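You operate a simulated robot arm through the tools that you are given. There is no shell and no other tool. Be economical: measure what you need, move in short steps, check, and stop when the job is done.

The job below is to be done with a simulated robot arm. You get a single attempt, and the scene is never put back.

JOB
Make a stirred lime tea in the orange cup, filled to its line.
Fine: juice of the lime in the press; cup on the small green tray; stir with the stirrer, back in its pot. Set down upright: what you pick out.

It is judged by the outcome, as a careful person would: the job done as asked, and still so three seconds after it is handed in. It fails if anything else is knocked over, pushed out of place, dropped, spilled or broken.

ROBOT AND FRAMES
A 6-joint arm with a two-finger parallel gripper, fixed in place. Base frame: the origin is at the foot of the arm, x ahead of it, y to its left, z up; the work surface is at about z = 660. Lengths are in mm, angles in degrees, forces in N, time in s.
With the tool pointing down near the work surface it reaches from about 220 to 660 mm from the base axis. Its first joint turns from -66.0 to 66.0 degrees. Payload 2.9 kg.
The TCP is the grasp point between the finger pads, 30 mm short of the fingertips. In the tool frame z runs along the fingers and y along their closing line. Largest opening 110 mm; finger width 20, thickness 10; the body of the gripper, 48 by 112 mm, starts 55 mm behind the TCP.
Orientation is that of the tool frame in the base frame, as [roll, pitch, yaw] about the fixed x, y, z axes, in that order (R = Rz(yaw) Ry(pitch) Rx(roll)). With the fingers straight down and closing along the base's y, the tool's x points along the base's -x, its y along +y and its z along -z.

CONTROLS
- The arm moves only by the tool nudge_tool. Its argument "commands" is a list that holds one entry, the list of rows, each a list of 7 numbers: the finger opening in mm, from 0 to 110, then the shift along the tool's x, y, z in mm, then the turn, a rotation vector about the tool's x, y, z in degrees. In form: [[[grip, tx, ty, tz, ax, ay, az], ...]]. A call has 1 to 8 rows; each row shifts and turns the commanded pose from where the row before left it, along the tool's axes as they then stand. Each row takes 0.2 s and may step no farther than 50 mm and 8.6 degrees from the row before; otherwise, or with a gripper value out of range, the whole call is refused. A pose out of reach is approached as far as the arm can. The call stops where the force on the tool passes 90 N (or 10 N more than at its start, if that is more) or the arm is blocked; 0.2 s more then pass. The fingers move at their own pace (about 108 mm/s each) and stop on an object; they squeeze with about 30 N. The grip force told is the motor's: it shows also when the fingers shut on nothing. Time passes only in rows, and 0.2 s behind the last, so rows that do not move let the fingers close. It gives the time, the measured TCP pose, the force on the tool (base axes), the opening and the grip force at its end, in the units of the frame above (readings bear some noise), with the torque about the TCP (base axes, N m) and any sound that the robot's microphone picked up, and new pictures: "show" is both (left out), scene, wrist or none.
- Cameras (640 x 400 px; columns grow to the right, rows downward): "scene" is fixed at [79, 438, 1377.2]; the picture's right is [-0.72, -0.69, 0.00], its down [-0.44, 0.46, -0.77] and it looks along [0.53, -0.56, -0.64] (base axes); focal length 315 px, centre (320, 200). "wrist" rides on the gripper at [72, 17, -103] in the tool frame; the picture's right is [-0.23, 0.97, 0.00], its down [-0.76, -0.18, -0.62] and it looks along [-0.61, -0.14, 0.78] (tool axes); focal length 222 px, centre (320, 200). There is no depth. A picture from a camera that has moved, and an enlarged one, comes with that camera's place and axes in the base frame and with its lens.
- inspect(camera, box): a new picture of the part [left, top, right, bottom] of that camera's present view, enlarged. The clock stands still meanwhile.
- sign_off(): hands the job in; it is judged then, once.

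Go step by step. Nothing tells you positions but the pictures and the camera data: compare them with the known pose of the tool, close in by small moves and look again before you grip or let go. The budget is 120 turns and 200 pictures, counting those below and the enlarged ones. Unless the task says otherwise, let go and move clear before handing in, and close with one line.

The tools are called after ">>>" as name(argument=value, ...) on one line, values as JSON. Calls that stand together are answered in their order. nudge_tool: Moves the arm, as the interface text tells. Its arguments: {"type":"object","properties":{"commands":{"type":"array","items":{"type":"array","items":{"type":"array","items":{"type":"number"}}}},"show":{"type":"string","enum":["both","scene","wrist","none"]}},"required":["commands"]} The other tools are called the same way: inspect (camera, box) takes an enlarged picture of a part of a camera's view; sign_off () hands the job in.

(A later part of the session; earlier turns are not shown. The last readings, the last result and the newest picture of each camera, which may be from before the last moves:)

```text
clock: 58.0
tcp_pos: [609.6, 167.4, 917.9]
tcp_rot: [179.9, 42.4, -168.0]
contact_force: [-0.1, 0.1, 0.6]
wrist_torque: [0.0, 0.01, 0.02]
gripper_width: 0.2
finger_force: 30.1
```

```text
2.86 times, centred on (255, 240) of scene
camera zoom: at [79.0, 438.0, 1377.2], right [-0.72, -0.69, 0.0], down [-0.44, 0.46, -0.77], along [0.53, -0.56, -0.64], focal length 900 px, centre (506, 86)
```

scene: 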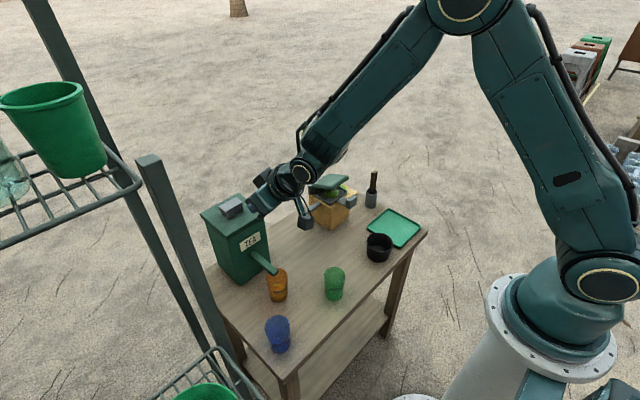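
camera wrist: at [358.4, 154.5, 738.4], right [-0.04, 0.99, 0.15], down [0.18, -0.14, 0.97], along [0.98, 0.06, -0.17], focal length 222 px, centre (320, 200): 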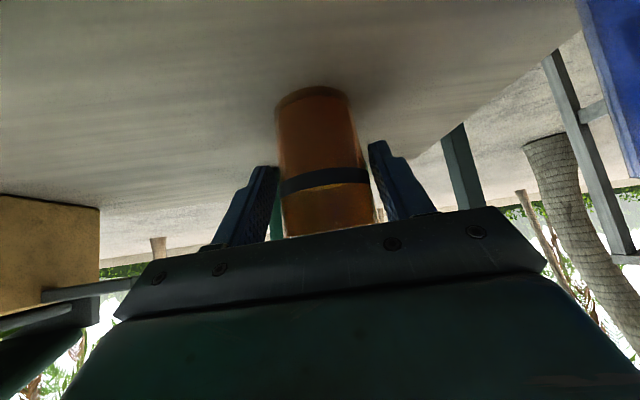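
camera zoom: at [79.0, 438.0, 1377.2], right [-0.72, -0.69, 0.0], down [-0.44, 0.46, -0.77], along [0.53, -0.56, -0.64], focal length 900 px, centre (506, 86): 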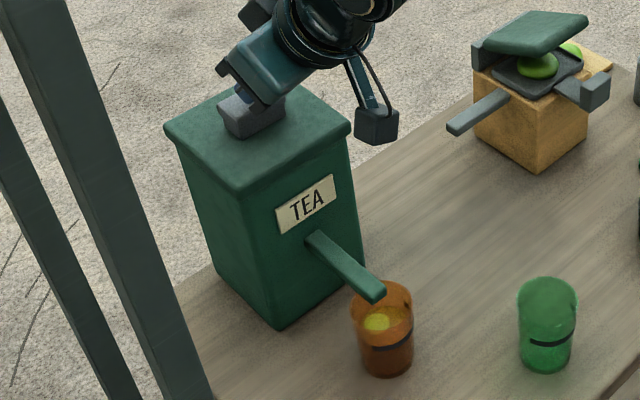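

Back at the same hover. I'll press about 0.7 s, release, and compare with the previous picture.

>>> nudge_tool(commands=[[[0, 6.8, 0, 7.4, 0, 0, 0], [0, 0, 0, 0, 0, 0, 0], [0, 0, 0, 0, 0, 0, 0], [0, 0, 0, 0, 0, 0, 0], [0, -6.8, 0, -7.4, 0, 0, 0], [0, 0, 0, 0, 0, 0, 0], [0, 0, 0, 0, 0, 0, 0]]], show="none")

>>> inspect(camera="scene", box=[273, 268, 301, 304])

```text
clock: 59.6
tcp_pos: [610.5, 166.8, 918.3]
tcp_rot: [-180.0, 42.4, -168.0]
contact_force: [0.1, 0.4, 0.4]
wrist_torque: [-0.01, -0.02, 0.0]
gripper_width: 0.0
finger_force: 30.4
```

```text
11.11 times, centred on (287, 286) of scene
camera zoom: at [79.0, 438.0, 1377.2], right [-0.72, -0.69, 0.0], down [-0.44, 0.46, -0.77], along [0.53, -0.56, -0.64], focal length 3501 px, centre (687, -756)
```

zoom: 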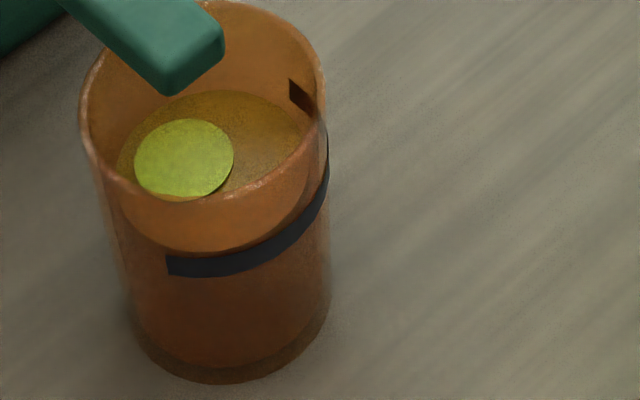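

The surface centre now coincides with the line plane (about 711 vs 711). Filled. I'll retreat by the same path and grip the cup.

>>> nudge_tool(commands=[[[0, -8.8, 0, -9.6, 0, 0, 0], [0, 27.1, 4, -29, 0, 0, 0], [0, 27.1, 4, -29, 0, 0, 0], [0, 28.8, 5.5, -26.4, 0, 0, 0], [20, 28.8, 5.5, -26.4, 0, 0, 0], [40, 28.8, 5.5, -26.4, 0, 0, 0], [64, 25.4, 0, 27.6, 0, 0, 0], [64, 25.4, 0, 27.6, 0, 0, 0]]], show="none")

>>> nudge_tool(commands=[[[64, 25.4, 0, 27.6, 0, 0, 0], [64, 25.4, 0, 27.6, 0, 0, 0], [64, 0, 0, 45, 0, 0, 0], [64, 0, 0, 35, 0, 0, 0], [64, 0, 0, 17, 0, 0, 0], [64, 0, 0, 12, 0, 0, 0], [64, 0, 0, 0, 0, 0, 0]]], show="wrist")

>>> inspect(camera="wrist", box=[260, 80, 390, 250])

```text
clock: 61.4
tcp_pos: [410.6, 148.8, 860.1]
tcp_rot: [-180.0, 42.5, -168.1]
contact_force: [-0.4, 0.8, -0.5]
wrist_torque: [0.01, 0.0, 0.01]
gripper_width: 64.3
finger_force: 0.0
```

```text
clock: 63.0
tcp_pos: [482.0, 164.8, 707.5]
tcp_rot: [180.0, 42.5, -168.0]
contact_force: [0.6, 0.2, -0.8]
wrist_torque: [-0.02, -0.02, 0.0]
gripper_width: 64.1
finger_force: 0.2
camera wrist: at [358.2, 154.9, 735.1], right [-0.04, 0.99, 0.15], down [0.18, -0.14, 0.97], along [0.98, 0.06, -0.17], focal length 222 px, centre (320, 200)
```

wrist: 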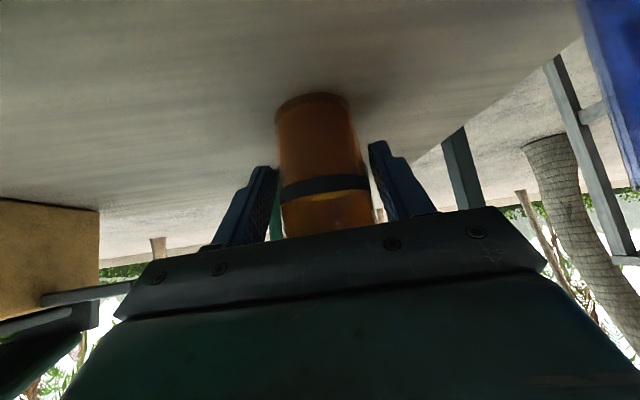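

```text
2.35 times, centred on (325, 165) of wrist
camera zoom: at [358.2, 154.9, 735.1], right [-0.04, 0.99, 0.15], down [0.18, -0.14, 0.97], along [0.98, 0.06, -0.17], focal length 523 px, centre (308, 282)
```

zoom: 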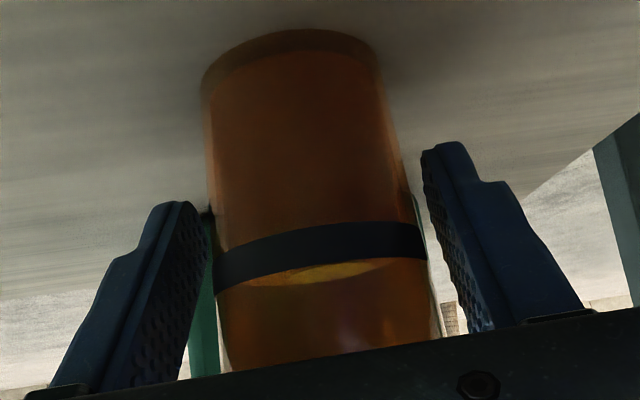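

The side view confirms the surface matches the line. I'll grip, lift 3 mm, and slide out from under the spout slowly.

>>> nudge_tool(commands=[[[55, 0, 0, 0, 0, 0, 0], [40, 0, 0, 0, 0, 0, 0], [40, 0, 0, 0, 0, 0, 0], [40, -1.7, 0, -1.85, 0, 0, 0], [40, 7, 2, -6.5, 0, 0, 0], [40, 12, 3.4, -11, 0, 0, 0], [40, 12, 3.4, -11, 0, 0, 0], [40, 6, 2, -5.5, 0, 0, 0]]], show="scene")

>>> inspect(camera="scene", box=[240, 240, 320, 320])

```text
clock: 64.8
tcp_pos: [431.1, 163.9, 710.5]
tcp_rot: [-180.0, 42.4, -168.0]
contact_force: [0.5, 0.1, -0.6]
wrist_torque: [0.03, 0.0, 0.04]
gripper_width: 49.2
finger_force: 30.0
```

scene: 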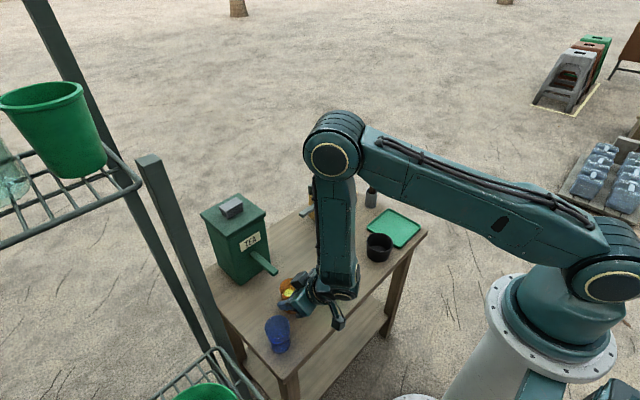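

```text
5.00 times, centred on (280, 280) of scene
camera zoom: at [79.0, 438.0, 1377.2], right [-0.72, -0.69, 0.0], down [-0.44, 0.46, -0.77], along [0.53, -0.56, -0.64], focal length 1576 px, centre (520, -200)
```

zoom: 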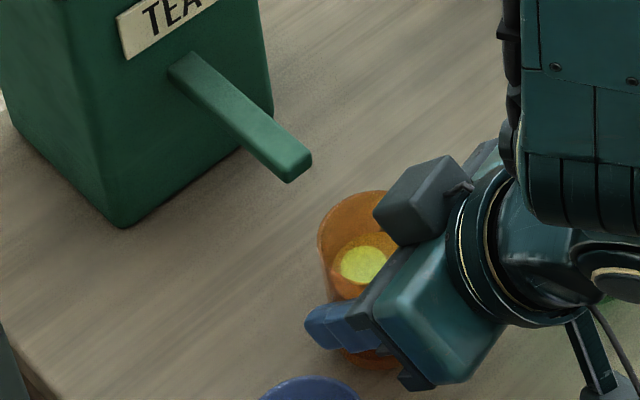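

Clear of the spout. I'll lift 80 mm, undo the yaw, and start moving toward the tray gently.

>>> nudge_tool(commands=[[[40, -10, 0, -11, 0, 0, 0], [40, -14.7, 0, -16, 0, 0, 0], [40, -14.7, 0, -16, 0, 0, 0], [40, -14.7, 0, -16, 0, 0, 0], [40, 0, 0, 0, 4.05, 0, 4.4], [40, 0, 0, 0, 4.05, 0, 4.4], [40, 0, -15, 0, 0, 0, 0], [40, 0, -25, 0, 0, 0, 0]]], show="none")

>>> nudge_tool(commands=[[[40, 0, -28, 0, 0, 0, 0], [40, 0, -30, 0, 0, 0, 0], [40, 0, -30, 0, 0, 0, 0], [40, 0, -30, 0, 0, 0, 0], [40, 0, -30, 0, 0, 0, 0], [40, 0, -30, 0, 0, 0, 0], [40, 0, -30, 0, 0, 0, 0], [40, 0, -20, 0, 0, 0, 0]]], show="both")

```text
clock: 66.6
tcp_pos: [432.9, 125.3, 790.3]
tcp_rot: [-179.8, 42.6, -179.9]
contact_force: [0.2, 0.0, -0.2]
wrist_torque: [-0.02, -0.02, -0.01]
gripper_width: 49.0
finger_force: 30.3
```

```text
clock: 68.4
tcp_pos: [432.6, -102.8, 792.6]
tcp_rot: [-180.0, 42.5, -179.9]
contact_force: [0.2, 0.0, -0.6]
wrist_torque: [-0.02, 0.03, 0.01]
gripper_width: 48.9
finger_force: 29.8
camera wrist: at [310.1, -86.0, 818.9], right [0.17, 0.97, 0.15], down [0.14, -0.18, 0.97], along [0.98, -0.14, -0.17], focal length 222 px, centre (320, 200)
```

scene: 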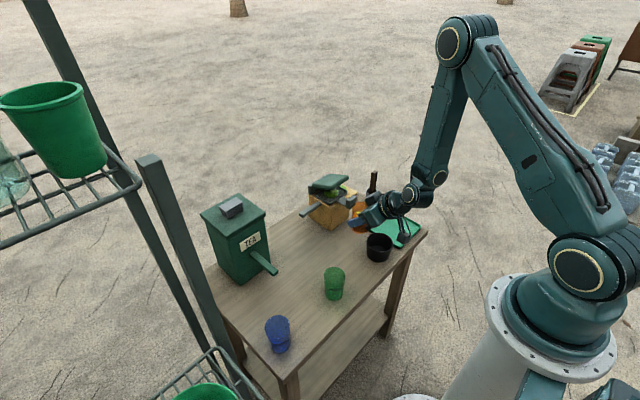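
wrist: 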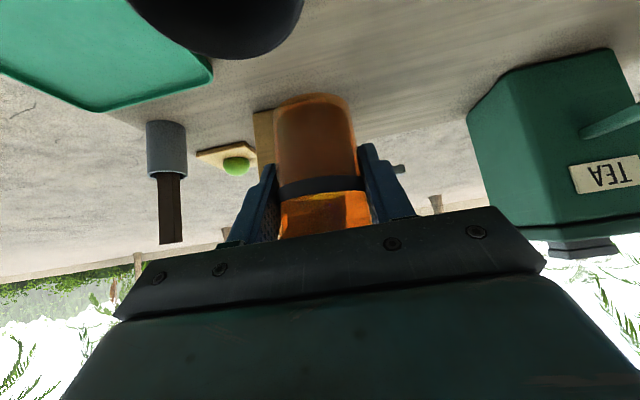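

The tray computes to x 344–470, y -310…-187, with its centre at about (407,-248). I'll move there at height.

>>> nudge_tool(commands=[[[40, 1.9, -15, -1.7, 0, 0, 0], [40, 3.8, -29, -3.5, 0, 0, 0], [40, 3.8, -29, -3.5, 0, 0, 0], [40, 3.8, -29, -3.5, 0, 0, 0], [40, 3.8, -29, -3.5, 0, 0, 0], [40, 1.8, -14, -1.7, 0, 0, 0], [40, 0, 0, 0, 0, 0, 0]]], show="both")

>>> inspect(camera="scene", box=[350, 190, 440, 270])

```text
clock: 70.0
tcp_pos: [407.1, -250.9, 790.3]
tcp_rot: [-179.9, 42.4, -179.8]
contact_force: [-0.9, -0.3, -1.1]
wrist_torque: [-0.01, 0.04, 0.01]
gripper_width: 49.0
finger_force: 30.2
camera wrist: at [284.1, -233.5, 817.5], right [0.17, 0.97, 0.15], down [0.14, -0.18, 0.97], along [0.98, -0.14, -0.17], focal length 222 px, centre (320, 200)
```

scene: 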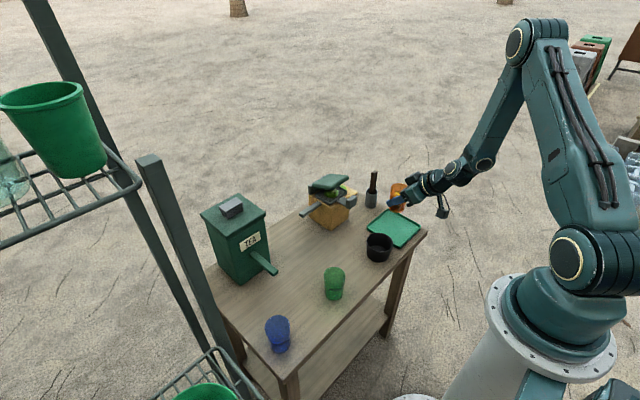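
wrist: 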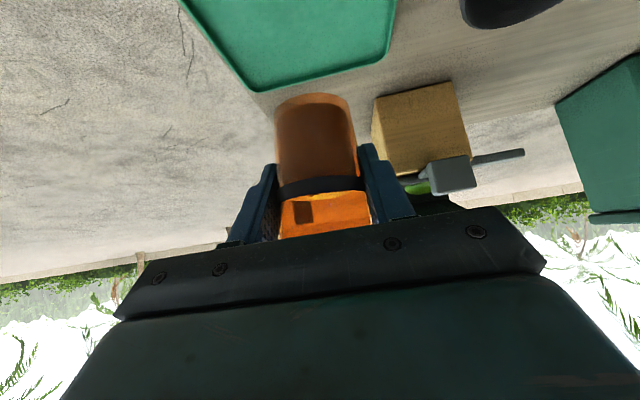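

```text
5.00 times, centred on (395, 230) of scene
camera zoom: at [79.0, 438.0, 1377.2], right [-0.72, -0.69, 0.0], down [-0.44, 0.46, -0.77], along [0.53, -0.56, -0.64], focal length 1576 px, centre (-55, 50)
```

zoom: 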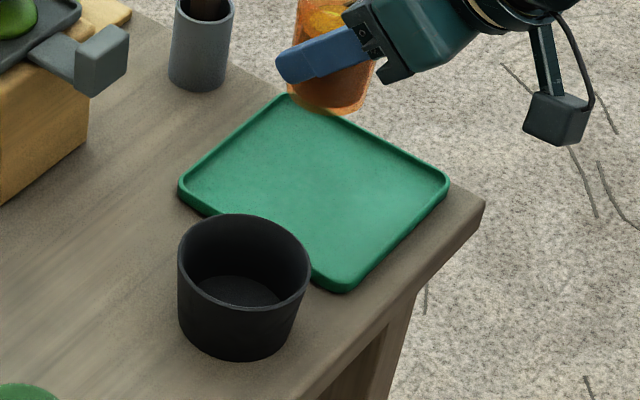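

The tray centre is confirmed at about (405,-250). Lowering now.

>>> nudge_tool(commands=[[[40, 10.2, 0, 11, 0, 0, 0], [40, 13.5, 0, 14.7, 0, 0, 0], [40, 13.5, 0, 14.7, 0, 0, 0], [40, 6.8, 0, 7.4, 0, 0, 0], [40, 3.4, 0, 3.7, 0, 0, 0], [40, 0, 0, 0, 0, 0, 0]]], show="none")

>>> inspect(camera="scene", box=[350, 190, 440, 270])

```text
clock: 71.4
tcp_pos: [406.6, -249.6, 720.6]
tcp_rot: [-179.9, 42.5, 180.0]
contact_force: [0.7, -0.5, -0.7]
wrist_torque: [0.03, 0.0, -0.04]
gripper_width: 48.9
finger_force: 30.1
```

```text
5.00 times, centred on (395, 230) of scene
camera zoom: at [79.0, 438.0, 1377.2], right [-0.72, -0.69, 0.0], down [-0.44, 0.46, -0.77], along [0.53, -0.56, -0.64], focal length 1576 px, centre (-55, 50)
```

zoom: 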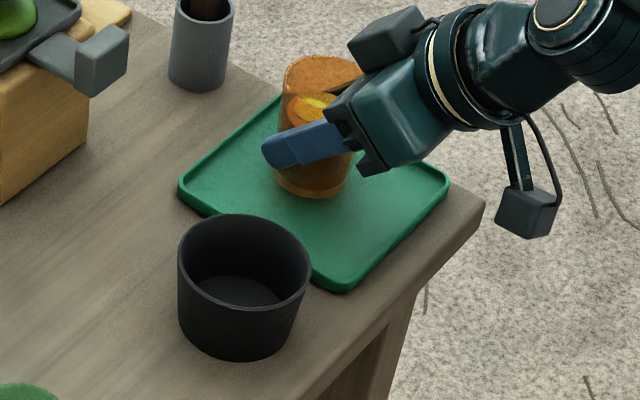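

>>> nudge_tool(commands=[[[40, 2.0, 0, 2.2, 0, 0, 0], [40, 1.35, 0, 1.5, 0, 0, 0], [40, 1.0, 0, 1.1, 0, 0, 0], [40, 0, 0, 0, 0, 0, 0]]], show="none")

```text
clock: 72.4
tcp_pos: [406.4, -248.4, 714.1]
tcp_rot: [-180.0, 42.4, -179.9]
contact_force: [0.4, 0.1, -0.3]
wrist_torque: [-0.01, 0.04, 0.0]
gripper_width: 48.8
finger_force: 30.1
```

>>> nudge_tool(commands=[[[40, 0.7, 0, 0.75, 0, 0, 0], [40, 0.7, 0, 0.75, 0, 0, 0], [40, 0, 0, 0, 0, 0, 0]]], show="none")

>>> inspect(camera="scene", box=[370, 200, 430, 260])

```text
clock: 73.2
tcp_pos: [407.6, -249.0, 712.7]
tcp_rot: [-180.0, 42.7, -179.9]
contact_force: [-2.0, 1.8, 15.4]
wrist_torque: [-0.27, 0.09, -0.05]
gripper_width: 48.7
finger_force: 30.5
```

```text
6.67 times, centred on (400, 230) of scene
camera zoom: at [78.8, 438.1, 1377.2], right [-0.72, -0.69, 0.0], down [-0.44, 0.46, -0.77], along [0.53, -0.56, -0.64], focal length 2101 px, centre (-213, 0)
```

zoom: 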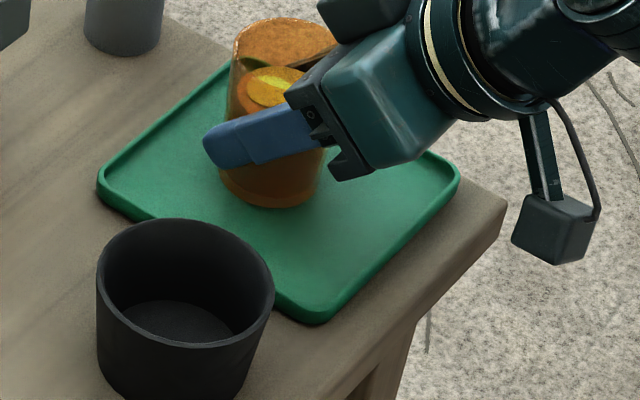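

The cup stands on the tray (15 N contact). I'll unload, release, back out, and rotate toward vertical.

>>> nudge_tool(commands=[[[40, -0.4, 0, -0.5, 0, 0, 0], [58, 0, 0, 0, 0, 0, 0], [66, 0, 0, 0, 0, 0, 0], [66, 0, 0, -20, 0, 0, 0], [66, 0, 0, -40, 0, 0, 0], [66, -23.6, 0, -25.8, 0, 8.5, 0], [66, -19.6, 0, -29, 0, 8.5, 0], [66, -15, 0, -31.6, 0, 8.5, 0]]], show="none")

>>> nudge_tool(commands=[[[66, -10.2, 0, -33.5, 0, 8.5, 0], [66, -15.2, 0, -34.6, 0, 8.5, 0], [66, -30, -10, -30, 0, 0, 0], [66, 0, 0, 0, 0, 0, 0]]], show="both")

>>> inspect(camera="scene", box=[350, 165, 440, 265])

```text
clock: 75.0
tcp_pos: [364.4, -246.5, 864.2]
tcp_rot: [-180.0, 16.8, 179.9]
contact_force: [-1.0, 0.2, 0.2]
wrist_torque: [-0.01, 0.01, 0.01]
gripper_width: 66.1
finger_force: 0.1
```

```text
clock: 76.0
tcp_pos: [404.7, -258.5, 963.5]
tcp_rot: [-179.9, -0.1, 180.0]
contact_force: [0.6, -0.2, 0.2]
wrist_torque: [-0.01, 0.03, 0.0]
gripper_width: 66.1
finger_force: 0.0
camera wrist: at [333.3, -242.4, 1067.2], right [0.23, 0.97, 0.0], down [0.76, -0.18, 0.62], along [0.61, -0.14, -0.78], focal length 222 px, centre (320, 200)
```

scene: 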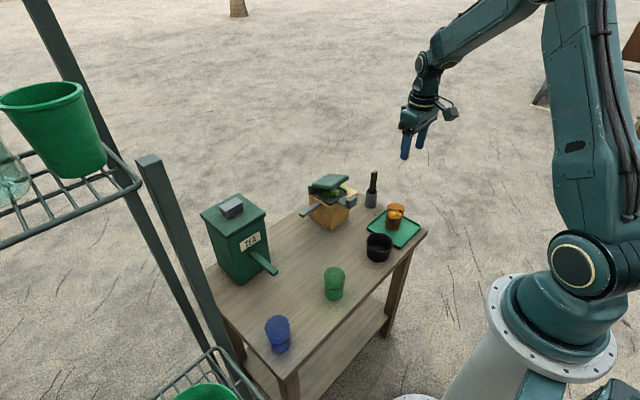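
wrist: 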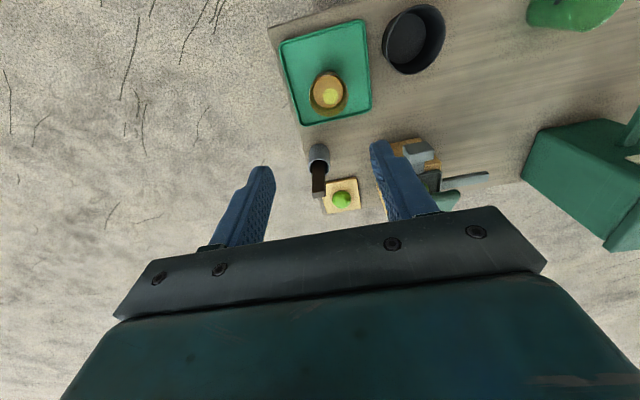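

```text
4.00 times, centred on (395, 215) of scene
camera zoom: at [79.0, 438.0, 1377.2], right [-0.72, -0.69, 0.0], down [-0.44, 0.46, -0.77], along [0.53, -0.56, -0.64], focal length 1260 px, centre (20, 140)
```

zoom: 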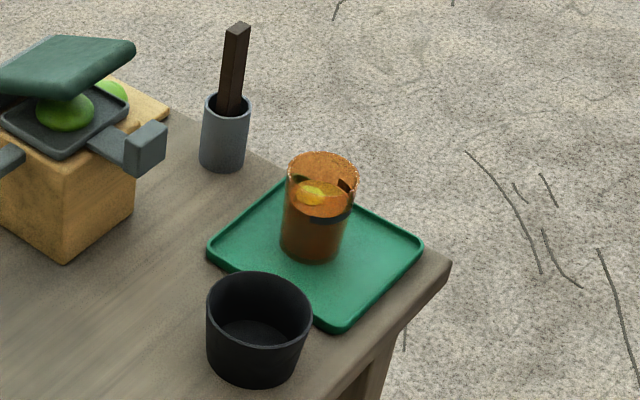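

The cup is on the tray, and the stirrer top is at about (527,-288,800), standing nearly vertical in its pot. I'll hover above it with the fingers open.

>>> nudge_tool(commands=[[[50, -30.5, -7.5, 28, 0, 0, 0], [50, -30.5, -7.5, 28, 0, 0, 0], [50, -30.5, -7.5, 28, 0, 0, 0], [50, -30.5, -7.5, 28, 0, 0, 0], [50, 0, 0, 0, 0, 0, 0]]], show="wrist")

>>> inspect(camera="scene", box=[340, 140, 420, 220])

>>> inspect(camera="wrist", box=[240, 80, 400, 240])

```text
clock: 77.2
tcp_pos: [529.1, -286.1, 851.9]
tcp_rot: [-180.0, -0.1, 179.9]
contact_force: [-0.3, -0.3, 0.2]
wrist_torque: [0.03, -0.01, -0.03]
gripper_width: 50.1
finger_force: 0.1
camera wrist: at [458.5, -269.2, 955.2], right [0.23, 0.97, 0.0], down [0.76, -0.18, 0.62], along [0.61, -0.14, -0.78], focal length 222 px, centre (320, 200)
```

wrist: 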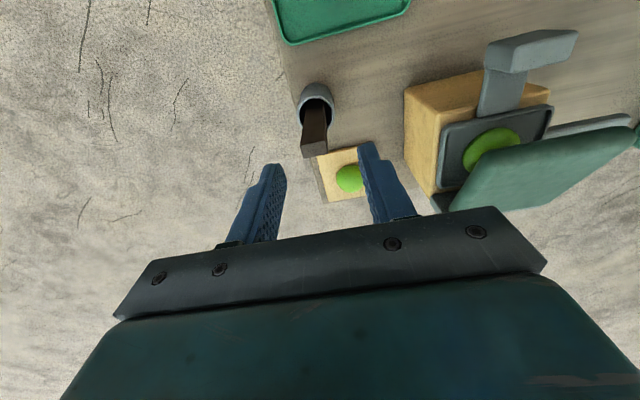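

```text
5.00 times, centred on (380, 180) of scene
camera zoom: at [79.0, 438.0, 1377.2], right [-0.72, -0.69, 0.0], down [-0.44, 0.46, -0.77], along [0.53, -0.56, -0.64], focal length 1576 px, centre (20, 300)
```

zoom: 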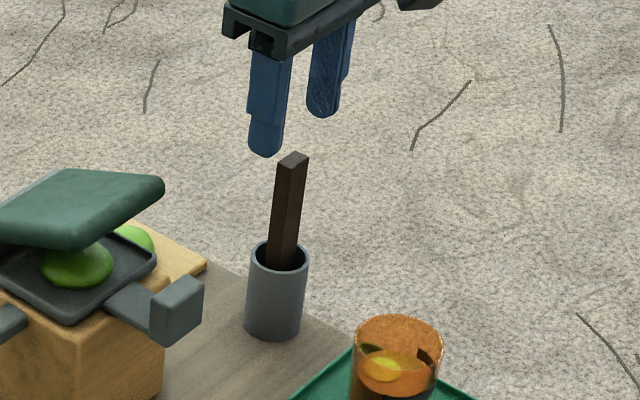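

```text
2.50 times, centred on (320, 160) of wrist
camera zoom: at [458.5, -269.2, 955.2], right [0.23, 0.97, 0.0], down [0.76, -0.18, 0.62], along [0.61, -0.14, -0.78], focal length 555 px, centre (320, 300)
```

zoom: 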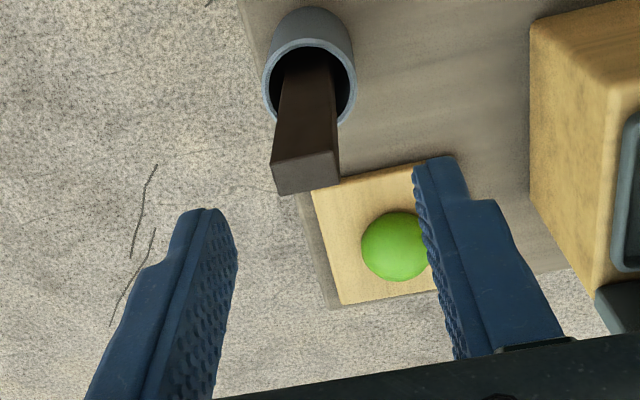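

The stirrer is at about (530,-289.5). I'll shift 3 mm and descend so the pads straddle the handle.

>>> nudge_tool(commands=[[[50, 0, -3.2, 10, 0, 0, 0], [50, 0, 0, 25, 0, 0, 0], [50, 0, 0, 25, 0, 0, 0], [50, 0, 0, 14, 0, 0, 0], [50, 0, 0, 0, 0, 0, 0]]], show="none")

>>> inspect(camera="wrist", box=[240, 80, 400, 240])

>>> inspect(camera="scene", box=[340, 140, 420, 220])

```text
clock: 78.4
tcp_pos: [529.9, -291.0, 777.9]
tcp_rot: [-180.0, 0.0, 179.9]
contact_force: [-0.6, 0.0, 0.0]
wrist_torque: [-0.01, -0.01, 0.04]
gripper_width: 50.2
finger_force: 0.0
```

```text
2.50 times, centred on (320, 160) of wrist
camera zoom: at [457.4, -274.4, 882.0], right [0.23, 0.97, 0.0], down [0.76, -0.18, 0.62], along [0.61, -0.14, -0.78], focal length 555 px, centre (320, 300)
```

zoom: 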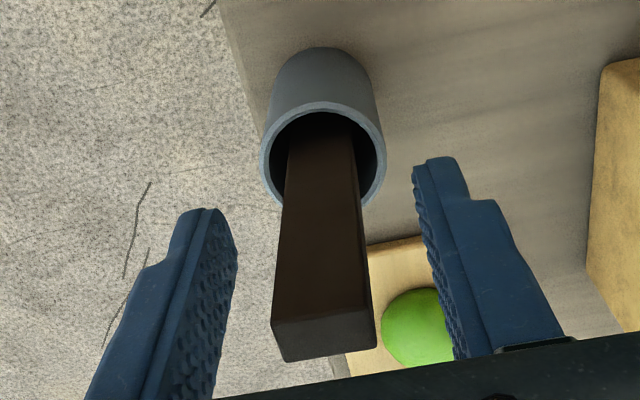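

```text
5.00 times, centred on (380, 180) of scene
camera zoom: at [79.0, 438.0, 1377.2], right [-0.72, -0.69, 0.0], down [-0.44, 0.46, -0.77], along [0.53, -0.56, -0.64], focal length 1576 px, centre (20, 300)
```

zoom: 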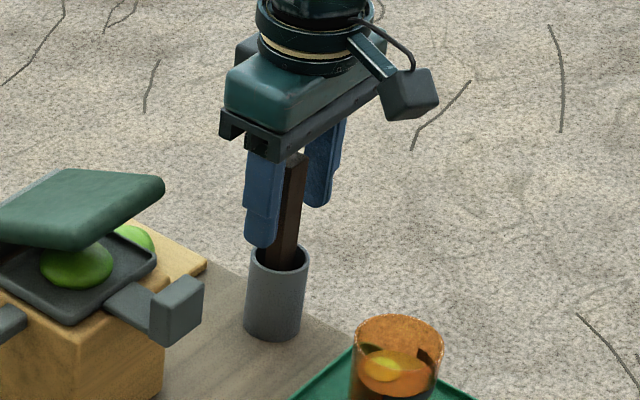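

The handle is well between the pads. Closing.

>>> nudge_tool(commands=[[[35, 0, 0, 0, 0, 0, 0], [25, 0, 0, 0, 0, 0, 0], [15, 0, 0, 0, 0, 0, 0], [5, 0, 0, 0, 0, 0, 0], [5, 0, 0, 0, 0, 0, 0]]], show="none")

>>> nudge_tool(commands=[[[5, 0, 0, -10, 0, 0, 0], [5, 0, 0, -20, 0, 0, 0], [5, 0, 0, -25, 0, 0, 0], [5, 0, 0, -25, 0, 0, 0], [5, 0, 0, -25, 0, 0, 0], [5, 0, 0, 0, 0, 0, 0]]], show="wrist")

>>> inspect(camera="scene", box=[340, 110, 440, 230])

```text
clock: 79.6
tcp_pos: [528.2, -290.7, 777.8]
tcp_rot: [-180.0, -0.1, 180.0]
contact_force: [0.0, -0.2, -0.1]
wrist_torque: [-0.05, -0.02, 0.0]
gripper_width: 19.0
finger_force: 30.0
```

```text
clock: 81.0
tcp_pos: [528.8, -291.3, 883.0]
tcp_rot: [179.9, -0.1, 180.0]
contact_force: [0.2, -1.0, -0.2]
wrist_torque: [-0.01, -0.02, -0.04]
gripper_width: 18.9
finger_force: 30.3
camera wrist: at [457.0, -275.1, 986.9], right [0.23, 0.97, 0.0], down [0.76, -0.18, 0.62], along [0.61, -0.14, -0.78], focal length 222 px, centre (320, 200)
```

wrist: 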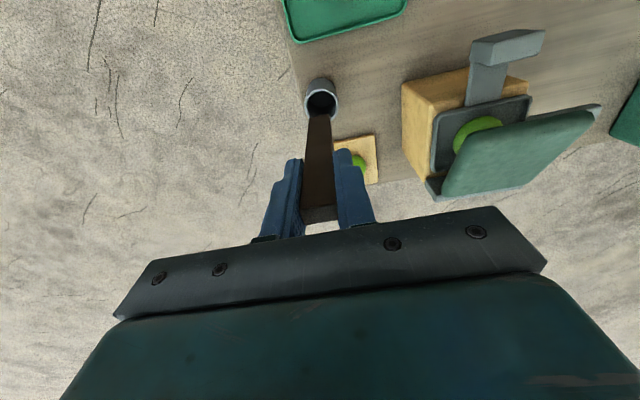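

```text
3.33 times, centred on (390, 170) of scene
camera zoom: at [79.0, 438.0, 1377.2], right [-0.72, -0.69, 0.0], down [-0.44, 0.46, -0.77], along [0.53, -0.56, -0.64], focal length 1050 px, centre (87, 300)
```

zoom: 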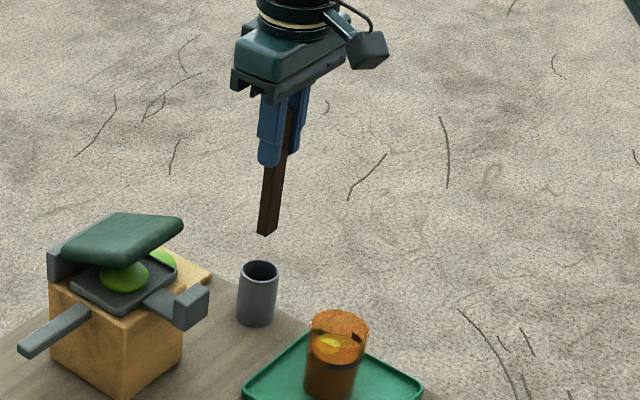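

The stirrer is held (about 19.6×10 mm section, bottom about 117 mm below TCP). I'll carry it over the cup.

>>> nudge_tool(commands=[[[5, 0, 0, -12, 0, 0, 0], [5, 29.5, 10.5, 0, 0, 0, 0], [5, 29.5, 10.5, 0, 0, 0, 0], [5, 29.5, 10.5, 0, 0, 0, 0], [5, 29.5, 10.5, 0, 0, 0, 0], [5, 0, 0, 0, 0, 0, 0], [5, 0, 0, 0, 0, 0, 0]]], show="wrist")

>>> inspect(camera="scene", box=[360, 150, 430, 250])

>>> inspect(camera="wrist", box=[240, 40, 400, 240])

```text
clock: 82.6
tcp_pos: [410.5, -250.2, 893.4]
tcp_rot: [-180.0, 0.1, -180.0]
contact_force: [0.1, -0.4, 0.3]
wrist_torque: [-0.02, -0.01, 0.02]
gripper_width: 19.1
finger_force: 30.2
camera wrist: at [338.5, -233.6, 997.3], right [0.23, 0.97, 0.0], down [0.76, -0.18, 0.62], along [0.61, -0.14, -0.78], focal length 222 px, centre (320, 200)
```

wrist: 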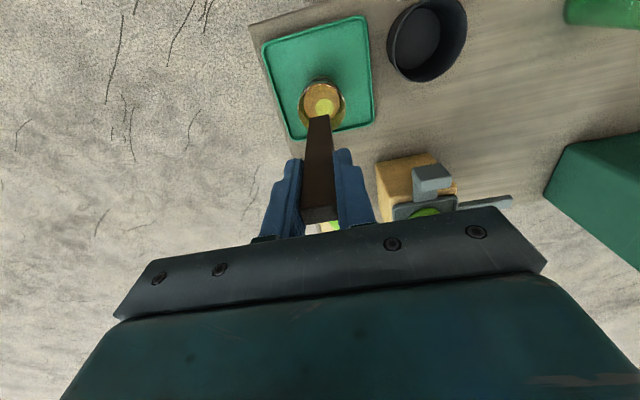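

```text
4.00 times, centred on (395, 200) of scene
camera zoom: at [79.0, 438.0, 1377.2], right [-0.72, -0.69, 0.0], down [-0.44, 0.46, -0.77], along [0.53, -0.56, -0.64], focal length 1260 px, centre (20, 200)
```

zoom: 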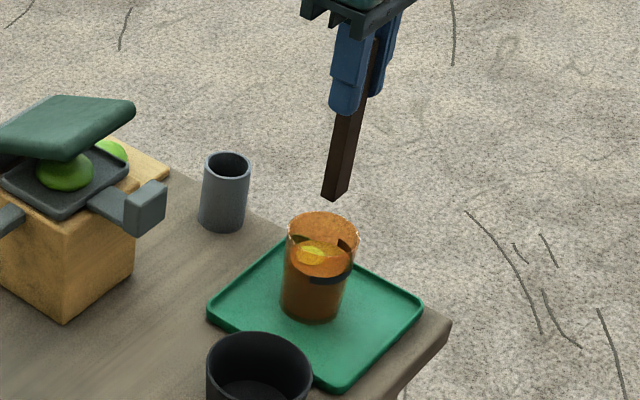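

```text
2.00 times, centred on (320, 140) of wrist
camera zoom: at [338.5, -233.6, 997.3], right [0.23, 0.97, 0.0], down [0.76, -0.18, 0.62], along [0.61, -0.14, -0.78], focal length 444 px, centre (320, 320)
```

zoom: 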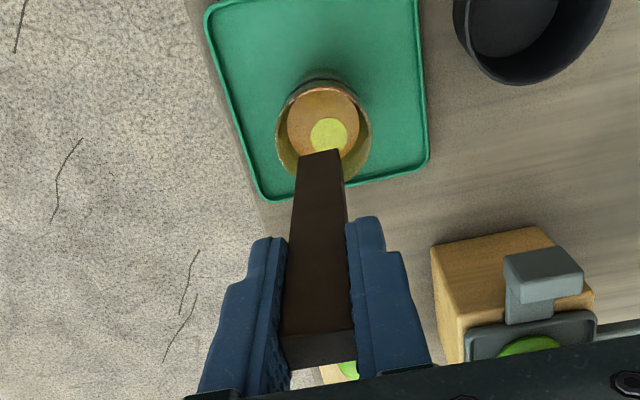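

The stirrer bottom and the cup centre agree within about 2 mm. I'll lower the stirrer into the cup.

>>> nudge_tool(commands=[[[5, 1, 1.5, 20, 0, 0, 0], [5, 0, 0, 20, 0, 0, 0], [5, 0, 0, 20, 0, 0, 0], [5, 0, 0, 15, 0, 0, 0], [5, 0, 0, 12, 0, 0, 0], [5, 0, 0, 0, 0, 0, 0]]], show="none")

>>> inspect(camera="scene", box=[370, 180, 430, 250])

>>> inspect(camera="wrist", box=[240, 40, 400, 240])

```text
clock: 84.0
tcp_pos: [408.1, -247.9, 805.9]
tcp_rot: [-179.9, 0.0, 180.0]
contact_force: [0.6, -0.3, 0.0]
wrist_torque: [0.03, 0.01, 0.02]
gripper_width: 19.4
finger_force: 30.4
```

```text
5.71 times, centred on (400, 215) of scene
camera zoom: at [79.0, 438.0, 1377.2], right [-0.72, -0.69, 0.0], down [-0.44, 0.46, -0.77], along [0.53, -0.56, -0.64], focal length 1801 px, centre (-137, 114)
```

zoom: 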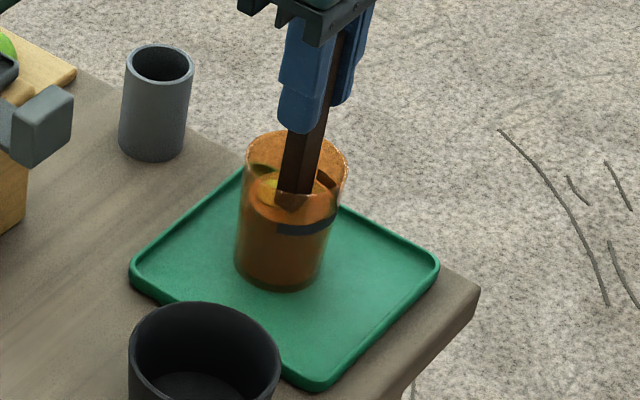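

```text
2.00 times, centred on (320, 140) of wrist
camera zoom: at [337.3, -231.9, 910.2], right [0.23, 0.97, 0.0], down [0.76, -0.18, 0.62], along [0.61, -0.14, -0.78], focal length 444 px, centre (320, 320)
```

zoom: 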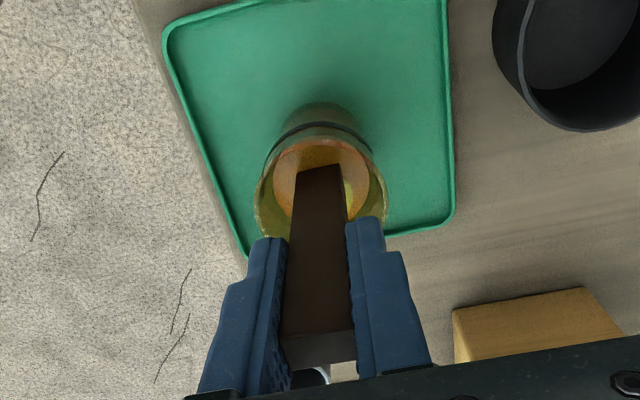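

The stirrer is in the tea and clear of the walls. Now I'll stir with small ovals.

>>> nudge_tool(commands=[[[5, 7, 0, 0, 0, 0, 0], [5, -2.05, 3.54, 0, 0, 0, 0], [5, -4.95, 1.46, 0, 0, 0, 0], [5, -4.95, -1.46, 0, 0, 0, 0], [5, -2.05, -3.54, 0, 0, 0, 0], [5, 2.05, -3.54, 0, 0, 0, 0], [5, 4.95, -1.46, 0, 0, 0, 0], [5, 7, 5, 0, 0, 0, 0]]], show="none")

>>> nudge_tool(commands=[[[5, -7, 5, 0, 0, 0, 0], [5, -7, -5, 0, 0, 0, 0], [5, 7, -5, 0, 0, 0, 0], [5, 7, 5, 0, 0, 0, 0], [5, -7, 5, 0, 0, 0, 0], [5, -7, -5, 0, 0, 0, 0], [5, 7, -5, 0, 0, 0, 0], [5, 7, 5, 0, 0, 0, 0]]], show="none")

>>> inspect(camera="scene", box=[370, 180, 430, 250])

```text
clock: 85.8
tcp_pos: [402.2, -247.8, 805.9]
tcp_rot: [180.0, -0.2, 179.9]
contact_force: [-0.2, -0.5, -0.5]
wrist_torque: [0.03, -0.02, -0.03]
gripper_width: 19.3
finger_force: 30.5
```

```text
clock: 87.6
tcp_pos: [403.1, -247.2, 806.7]
tcp_rot: [-179.9, -0.1, 180.0]
contact_force: [0.0, 0.2, 0.6]
wrist_torque: [-0.01, 0.0, 0.0]
gripper_width: 19.2
finger_force: 29.9
```

```text
5.71 times, centred on (400, 215) of scene
camera zoom: at [79.0, 438.0, 1377.2], right [-0.72, -0.69, 0.0], down [-0.44, 0.46, -0.77], along [0.53, -0.56, -0.64], focal length 1801 px, centre (-137, 114)
```

zoom: 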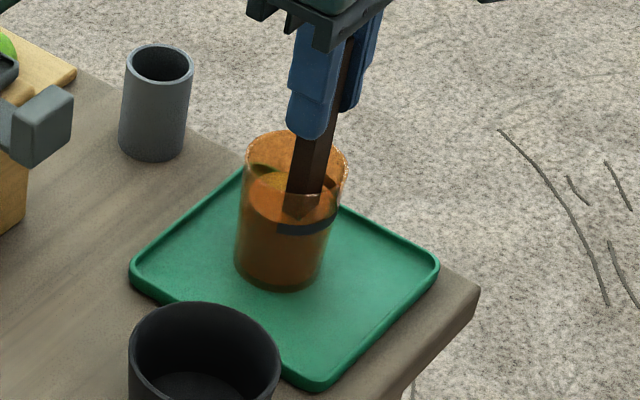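

The yellow patch is fading and there's no contact with the walls. More turns.

>>> nudge_tool(commands=[[[5, -7, 5, 0, 0, 0, 0], [5, -7, -5, 0, 0, 0, 0], [5, 7, -5, 0, 0, 0, 0], [5, 7, 5, 0, 0, 0, 0], [5, -7, 5, 0, 0, 0, 0], [5, -7, -5, 0, 0, 0, 0], [5, 7, -5, 0, 0, 0, 0], [5, 7, 5, 0, 0, 0, 0]]], show="none")

>>> nudge_tool(commands=[[[5, -7, 5, 0, 0, 0, 0], [5, -7, -5, 0, 0, 0, 0], [5, 7, -5, 0, 0, 0, 0], [5, 7, 5, 0, 0, 0, 0], [5, -7, 5, 0, 0, 0, 0], [5, -7, -5, 0, 0, 0, 0], [5, 7, -5, 0, 0, 0, 0], [5, 0, 5, 0, 0, 0, 0]]], show="none")

>>> inspect(camera="scene", box=[380, 195, 415, 235])

>>> inspect(camera="wrist", box=[270, 80, 370, 180])

```text
clock: 89.4
tcp_pos: [401.7, -249.6, 808.7]
tcp_rot: [-180.0, -0.1, -180.0]
contact_force: [-0.5, 0.1, -0.9]
wrist_torque: [-0.01, 0.0, -0.02]
gripper_width: 19.0
finger_force: 29.6
```

```text
clock: 91.2
tcp_pos: [409.3, -247.3, 807.3]
tcp_rot: [-180.0, 0.0, 180.0]
contact_force: [0.4, 0.5, -0.5]
wrist_torque: [-0.01, -0.03, -0.01]
gripper_width: 19.0
finger_force: 29.9
```

```text
10.00 times, centred on (398, 215) of scene
camera zoom: at [79.0, 438.0, 1377.2], right [-0.72, -0.69, 0.0], down [-0.44, 0.46, -0.77], along [0.53, -0.56, -0.64], focal length 3151 px, centre (-455, 50)
```

zoom: 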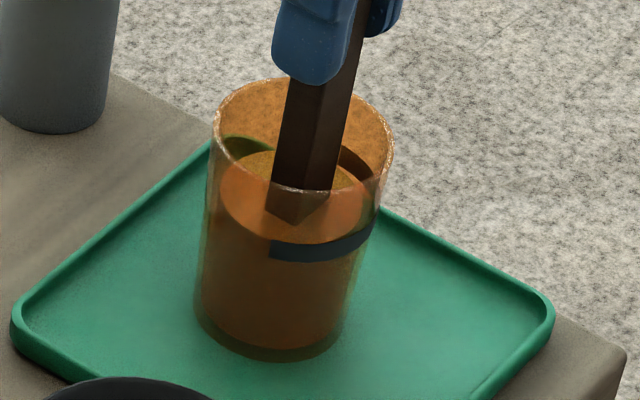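

```text
4.00 times, centred on (320, 130) of wrist
camera zoom: at [336.4, -231.2, 910.9], right [0.23, 0.97, 0.0], down [0.76, -0.18, 0.62], along [0.61, -0.14, -0.78], focal length 888 px, centre (320, 480)
```

zoom: 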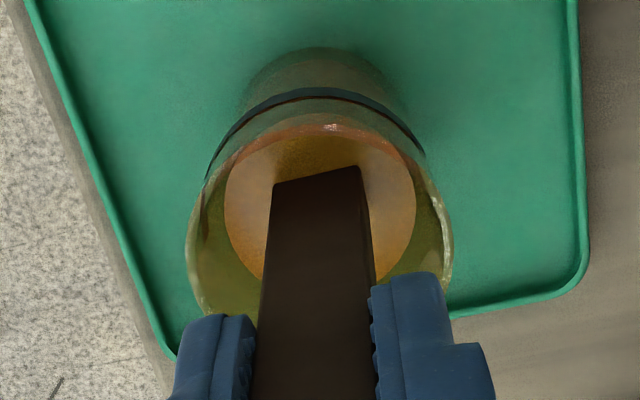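

The yellow patch is gone and the tea is uniform. I'll raise the stirrer straight out and let it drip over the cup.

>>> nudge_tool(commands=[[[5, 0, 0, -15, 0, 0, 0], [5, 0, 0, -20, 0, 0, 0], [5, 0, 0, -20, 0, 0, 0], [5, 0, 0, -20, 0, 0, 0], [5, 0, 0, -15, 0, 0, 0], [5, 0, 0, 0, 0, 0, 0], [5, 0, 0, 0, 0, 0, 0], [5, 0, 0, 0, 0, 0, 0]]], show="none")

>>> inspect(camera="scene", box=[360, 160, 430, 240])

>>> inspect(camera="scene", box=[385, 200, 410, 235])

```text
clock: 93.0
tcp_pos: [408.9, -246.5, 897.8]
tcp_rot: [-180.0, -0.1, -180.0]
contact_force: [0.3, 0.1, 0.0]
wrist_torque: [0.0, -0.02, -0.02]
gripper_width: 18.8
finger_force: 30.5
```

```text
5.00 times, centred on (395, 200) of scene
camera zoom: at [79.0, 438.0, 1377.2], right [-0.72, -0.69, 0.0], down [-0.44, 0.46, -0.77], along [0.53, -0.56, -0.64], focal length 1576 px, centre (-55, 200)
```

zoom: 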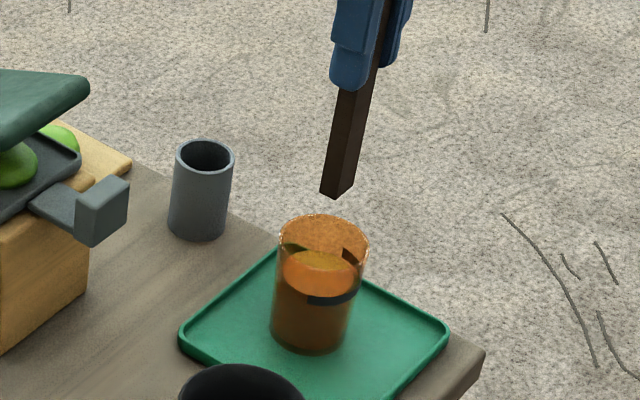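

```text
11.43 times, centred on (398, 218) of scene
camera zoom: at [79.0, 438.0, 1377.2], right [-0.72, -0.69, 0.0], down [-0.44, 0.46, -0.77], along [0.53, -0.56, -0.64], focal length 3602 px, centre (-566, 0)
```

zoom: 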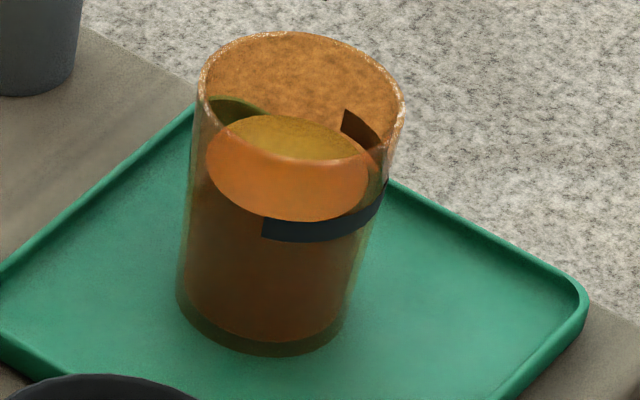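

Uniform tea, level at the line. Now back over the pot.

>>> nudge_tool(commands=[[[5, -30, -11, 0, 0, 0, 0], [5, -30, -11, 0, 0, 0, 0], [5, -30, -11, 0, 0, 0, 0], [5, -30, -11, 0, 0, 0, 0], [5, 0, 0, 0, 0, 0, 0], [5, 0, 0, 0, 0, 0, 0]]], show="none")

>>> inspect(camera="scene", box=[340, 130, 410, 220])

>>> inspect(camera="wrist", box=[260, 60, 380, 200])

```text
clock: 94.4
tcp_pos: [528.4, -290.9, 897.6]
tcp_rot: [-180.0, -0.1, 180.0]
contact_force: [-1.2, -0.3, -0.9]
wrist_torque: [0.0, -0.02, 0.0]
gripper_width: 19.2
finger_force: 29.7
```

```text
4.44 times, centred on (375, 175) of scene
camera zoom: at [79.0, 438.0, 1377.2], right [-0.72, -0.69, 0.0], down [-0.44, 0.46, -0.77], along [0.53, -0.56, -0.64], focal length 1401 px, centre (76, 311)
```

zoom: 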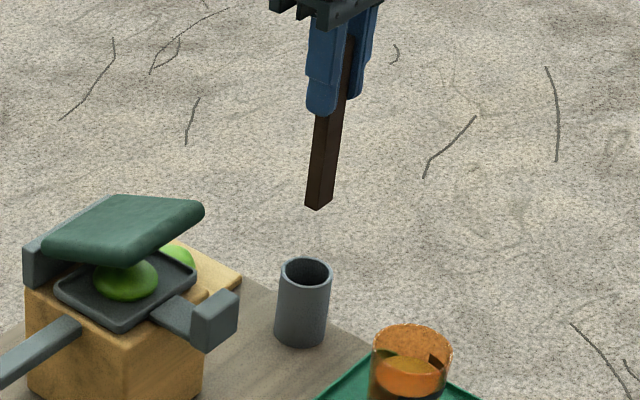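

```text
2.86 times, centred on (320, 130) of wrist
camera zoom: at [456.4, -274.9, 1001.7], right [0.23, 0.97, 0.0], down [0.76, -0.18, 0.62], along [0.61, -0.14, -0.78], focal length 635 px, centre (320, 400)
```

zoom: 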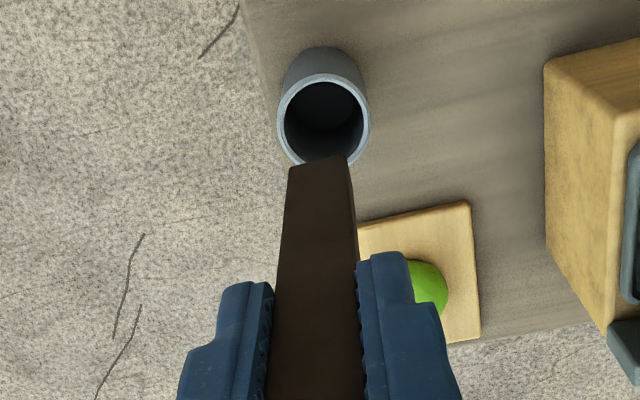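

The stirrer bottom and the pot mouth match within 1–2 mm. I'll lower it in.

>>> nudge_tool(commands=[[[5, 0, 0.8, 25, 0, 0, 0], [5, 0, 0, 25, 0, 0, 0], [5, 0, 0, 15, 0, 0, 0], [5, 0, 0, 10, 0, 0, 0], [5, 0, 0, 0, 0, 0, 0]]], show="none")

>>> inspect(camera="scene", box=[340, 130, 410, 220])

```text
clock: 95.6
tcp_pos: [529.5, -291.1, 820.8]
tcp_rot: [-180.0, 0.0, 180.0]
contact_force: [-0.1, -0.7, -0.4]
wrist_torque: [0.0, -0.01, 0.01]
gripper_width: 19.0
finger_force: 29.9
```

```text
4.44 times, centred on (375, 175) of scene
camera zoom: at [79.0, 438.0, 1377.2], right [-0.72, -0.69, 0.0], down [-0.44, 0.46, -0.77], along [0.53, -0.56, -0.64], focal length 1401 px, centre (76, 311)
```

zoom: 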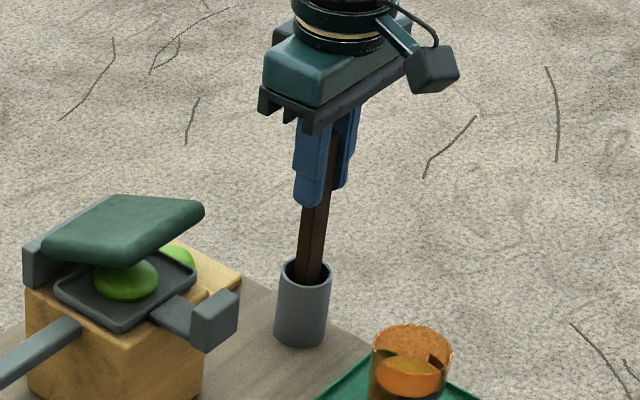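

It's inside the pot. I'll continue down to about the original height.

>>> nudge_tool(commands=[[[5, 0, 0, 15, 0, 0, 0], [5, 0, 0, 15, 0, 0, 0], [5, 0, 0, 8, 0, 0, 0], [5, 0, 0, 3, 0, 0, 0], [5, 0, 0, 0, 0, 0, 0]]], show="none")

```text
clock: 96.8
tcp_pos: [528.7, -290.9, 781.0]
tcp_rot: [-180.0, 0.0, 179.9]
contact_force: [-0.1, 0.5, -0.4]
wrist_torque: [-0.03, 0.01, 0.01]
gripper_width: 19.0
finger_force: 29.9
```

>>> nudge_tool(commands=[[[5, 0, 0, 1.5, 0, 0, 0], [5, 0, 0, 1.2, 0, 0, 0], [5, 0, 0, 0, 0, 0, 0]]], show="none")

```text
clock: 97.6
tcp_pos: [528.8, -290.4, 777.7]
tcp_rot: [179.9, -0.1, -180.0]
contact_force: [0.4, 0.5, -0.6]
wrist_torque: [0.01, 0.03, -0.01]
gripper_width: 18.9
finger_force: 29.8
```

That's the original height. I'll release slowly and rise clear.

>>> nudge_tool(commands=[[[5, 0, 0, 0.5, 0, 0, 0], [24, 0, 0, 0, 0, 0, 0], [34, 0, 0, 0, 0, 0, 0], [50, 0, 0, 0, 0, 0, 0], [50, 0, 0, -15, 0, 0, 0], [50, 0, 0, -35, 0, 0, 0], [50, 0, 0, -45, 0, 0, 0], [50, 0, 0, -45, 0, 0, 0]]], show="both")

>>> inspect(camera="scene", box=[190, 160, 440, 360])

>>> inspect(camera="scene", box=[350, 165, 420, 245])

```text
clock: 99.4
tcp_pos: [525.3, -290.1, 920.2]
tcp_rot: [-180.0, -0.1, 179.9]
contact_force: [0.5, 1.1, 0.4]
wrist_torque: [0.02, -0.01, -0.02]
gripper_width: 50.0
finger_force: 0.0
camera wrist: at [454.2, -274.2, 1023.4], right [0.23, 0.97, 0.0], down [0.76, -0.18, 0.62], along [0.61, -0.14, -0.78], focal length 222 px, centre (320, 200)
```

scene: 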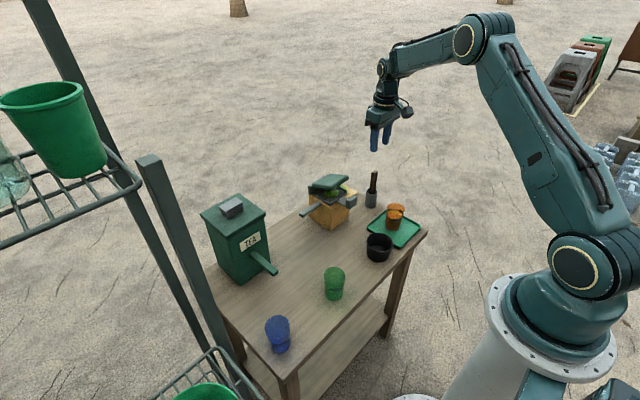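
wrist: 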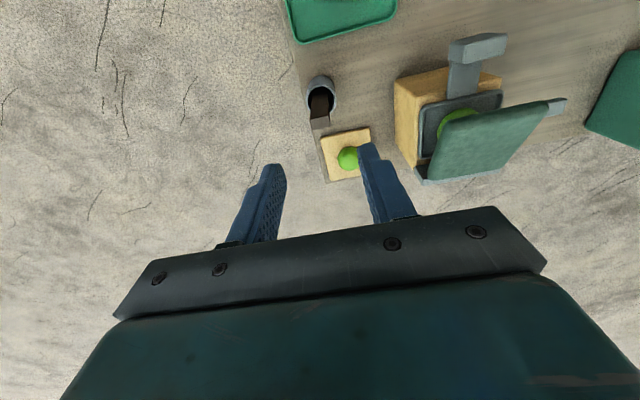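

```text
2.00 times, centred on (315, 260) of scene
camera zoom: at [79.0, 438.0, 1377.2], right [-0.72, -0.69, 0.0], down [-0.44, 0.46, -0.77], along [0.53, -0.56, -0.64], focal length 630 px, centre (330, 80)
```

zoom: 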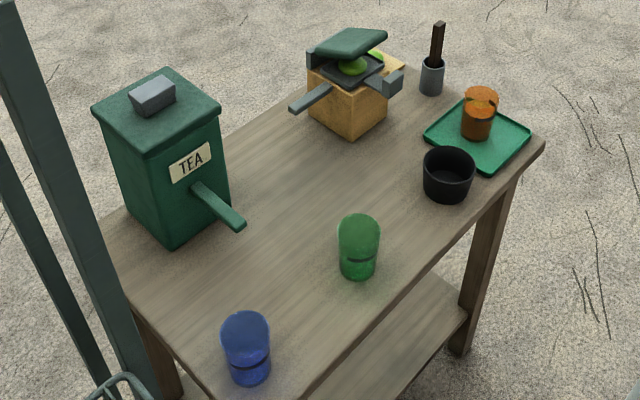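

```text
5.00 times, centred on (385, 205) of scene
camera zoom: at [79.0, 438.0, 1377.2], right [-0.72, -0.69, 0.0], down [-0.44, 0.46, -0.77], along [0.53, -0.56, -0.64], focal length 1576 px, centre (-5, 175)
```

zoom: 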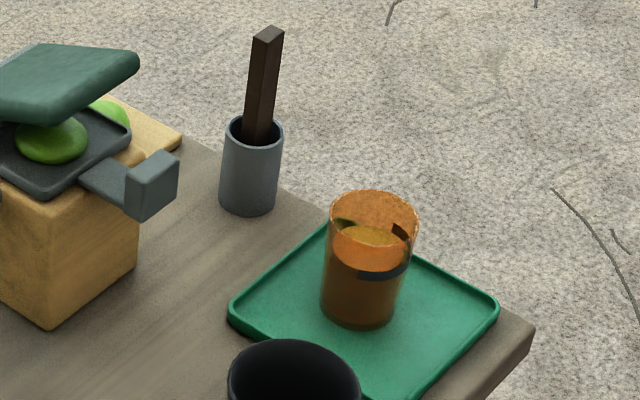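

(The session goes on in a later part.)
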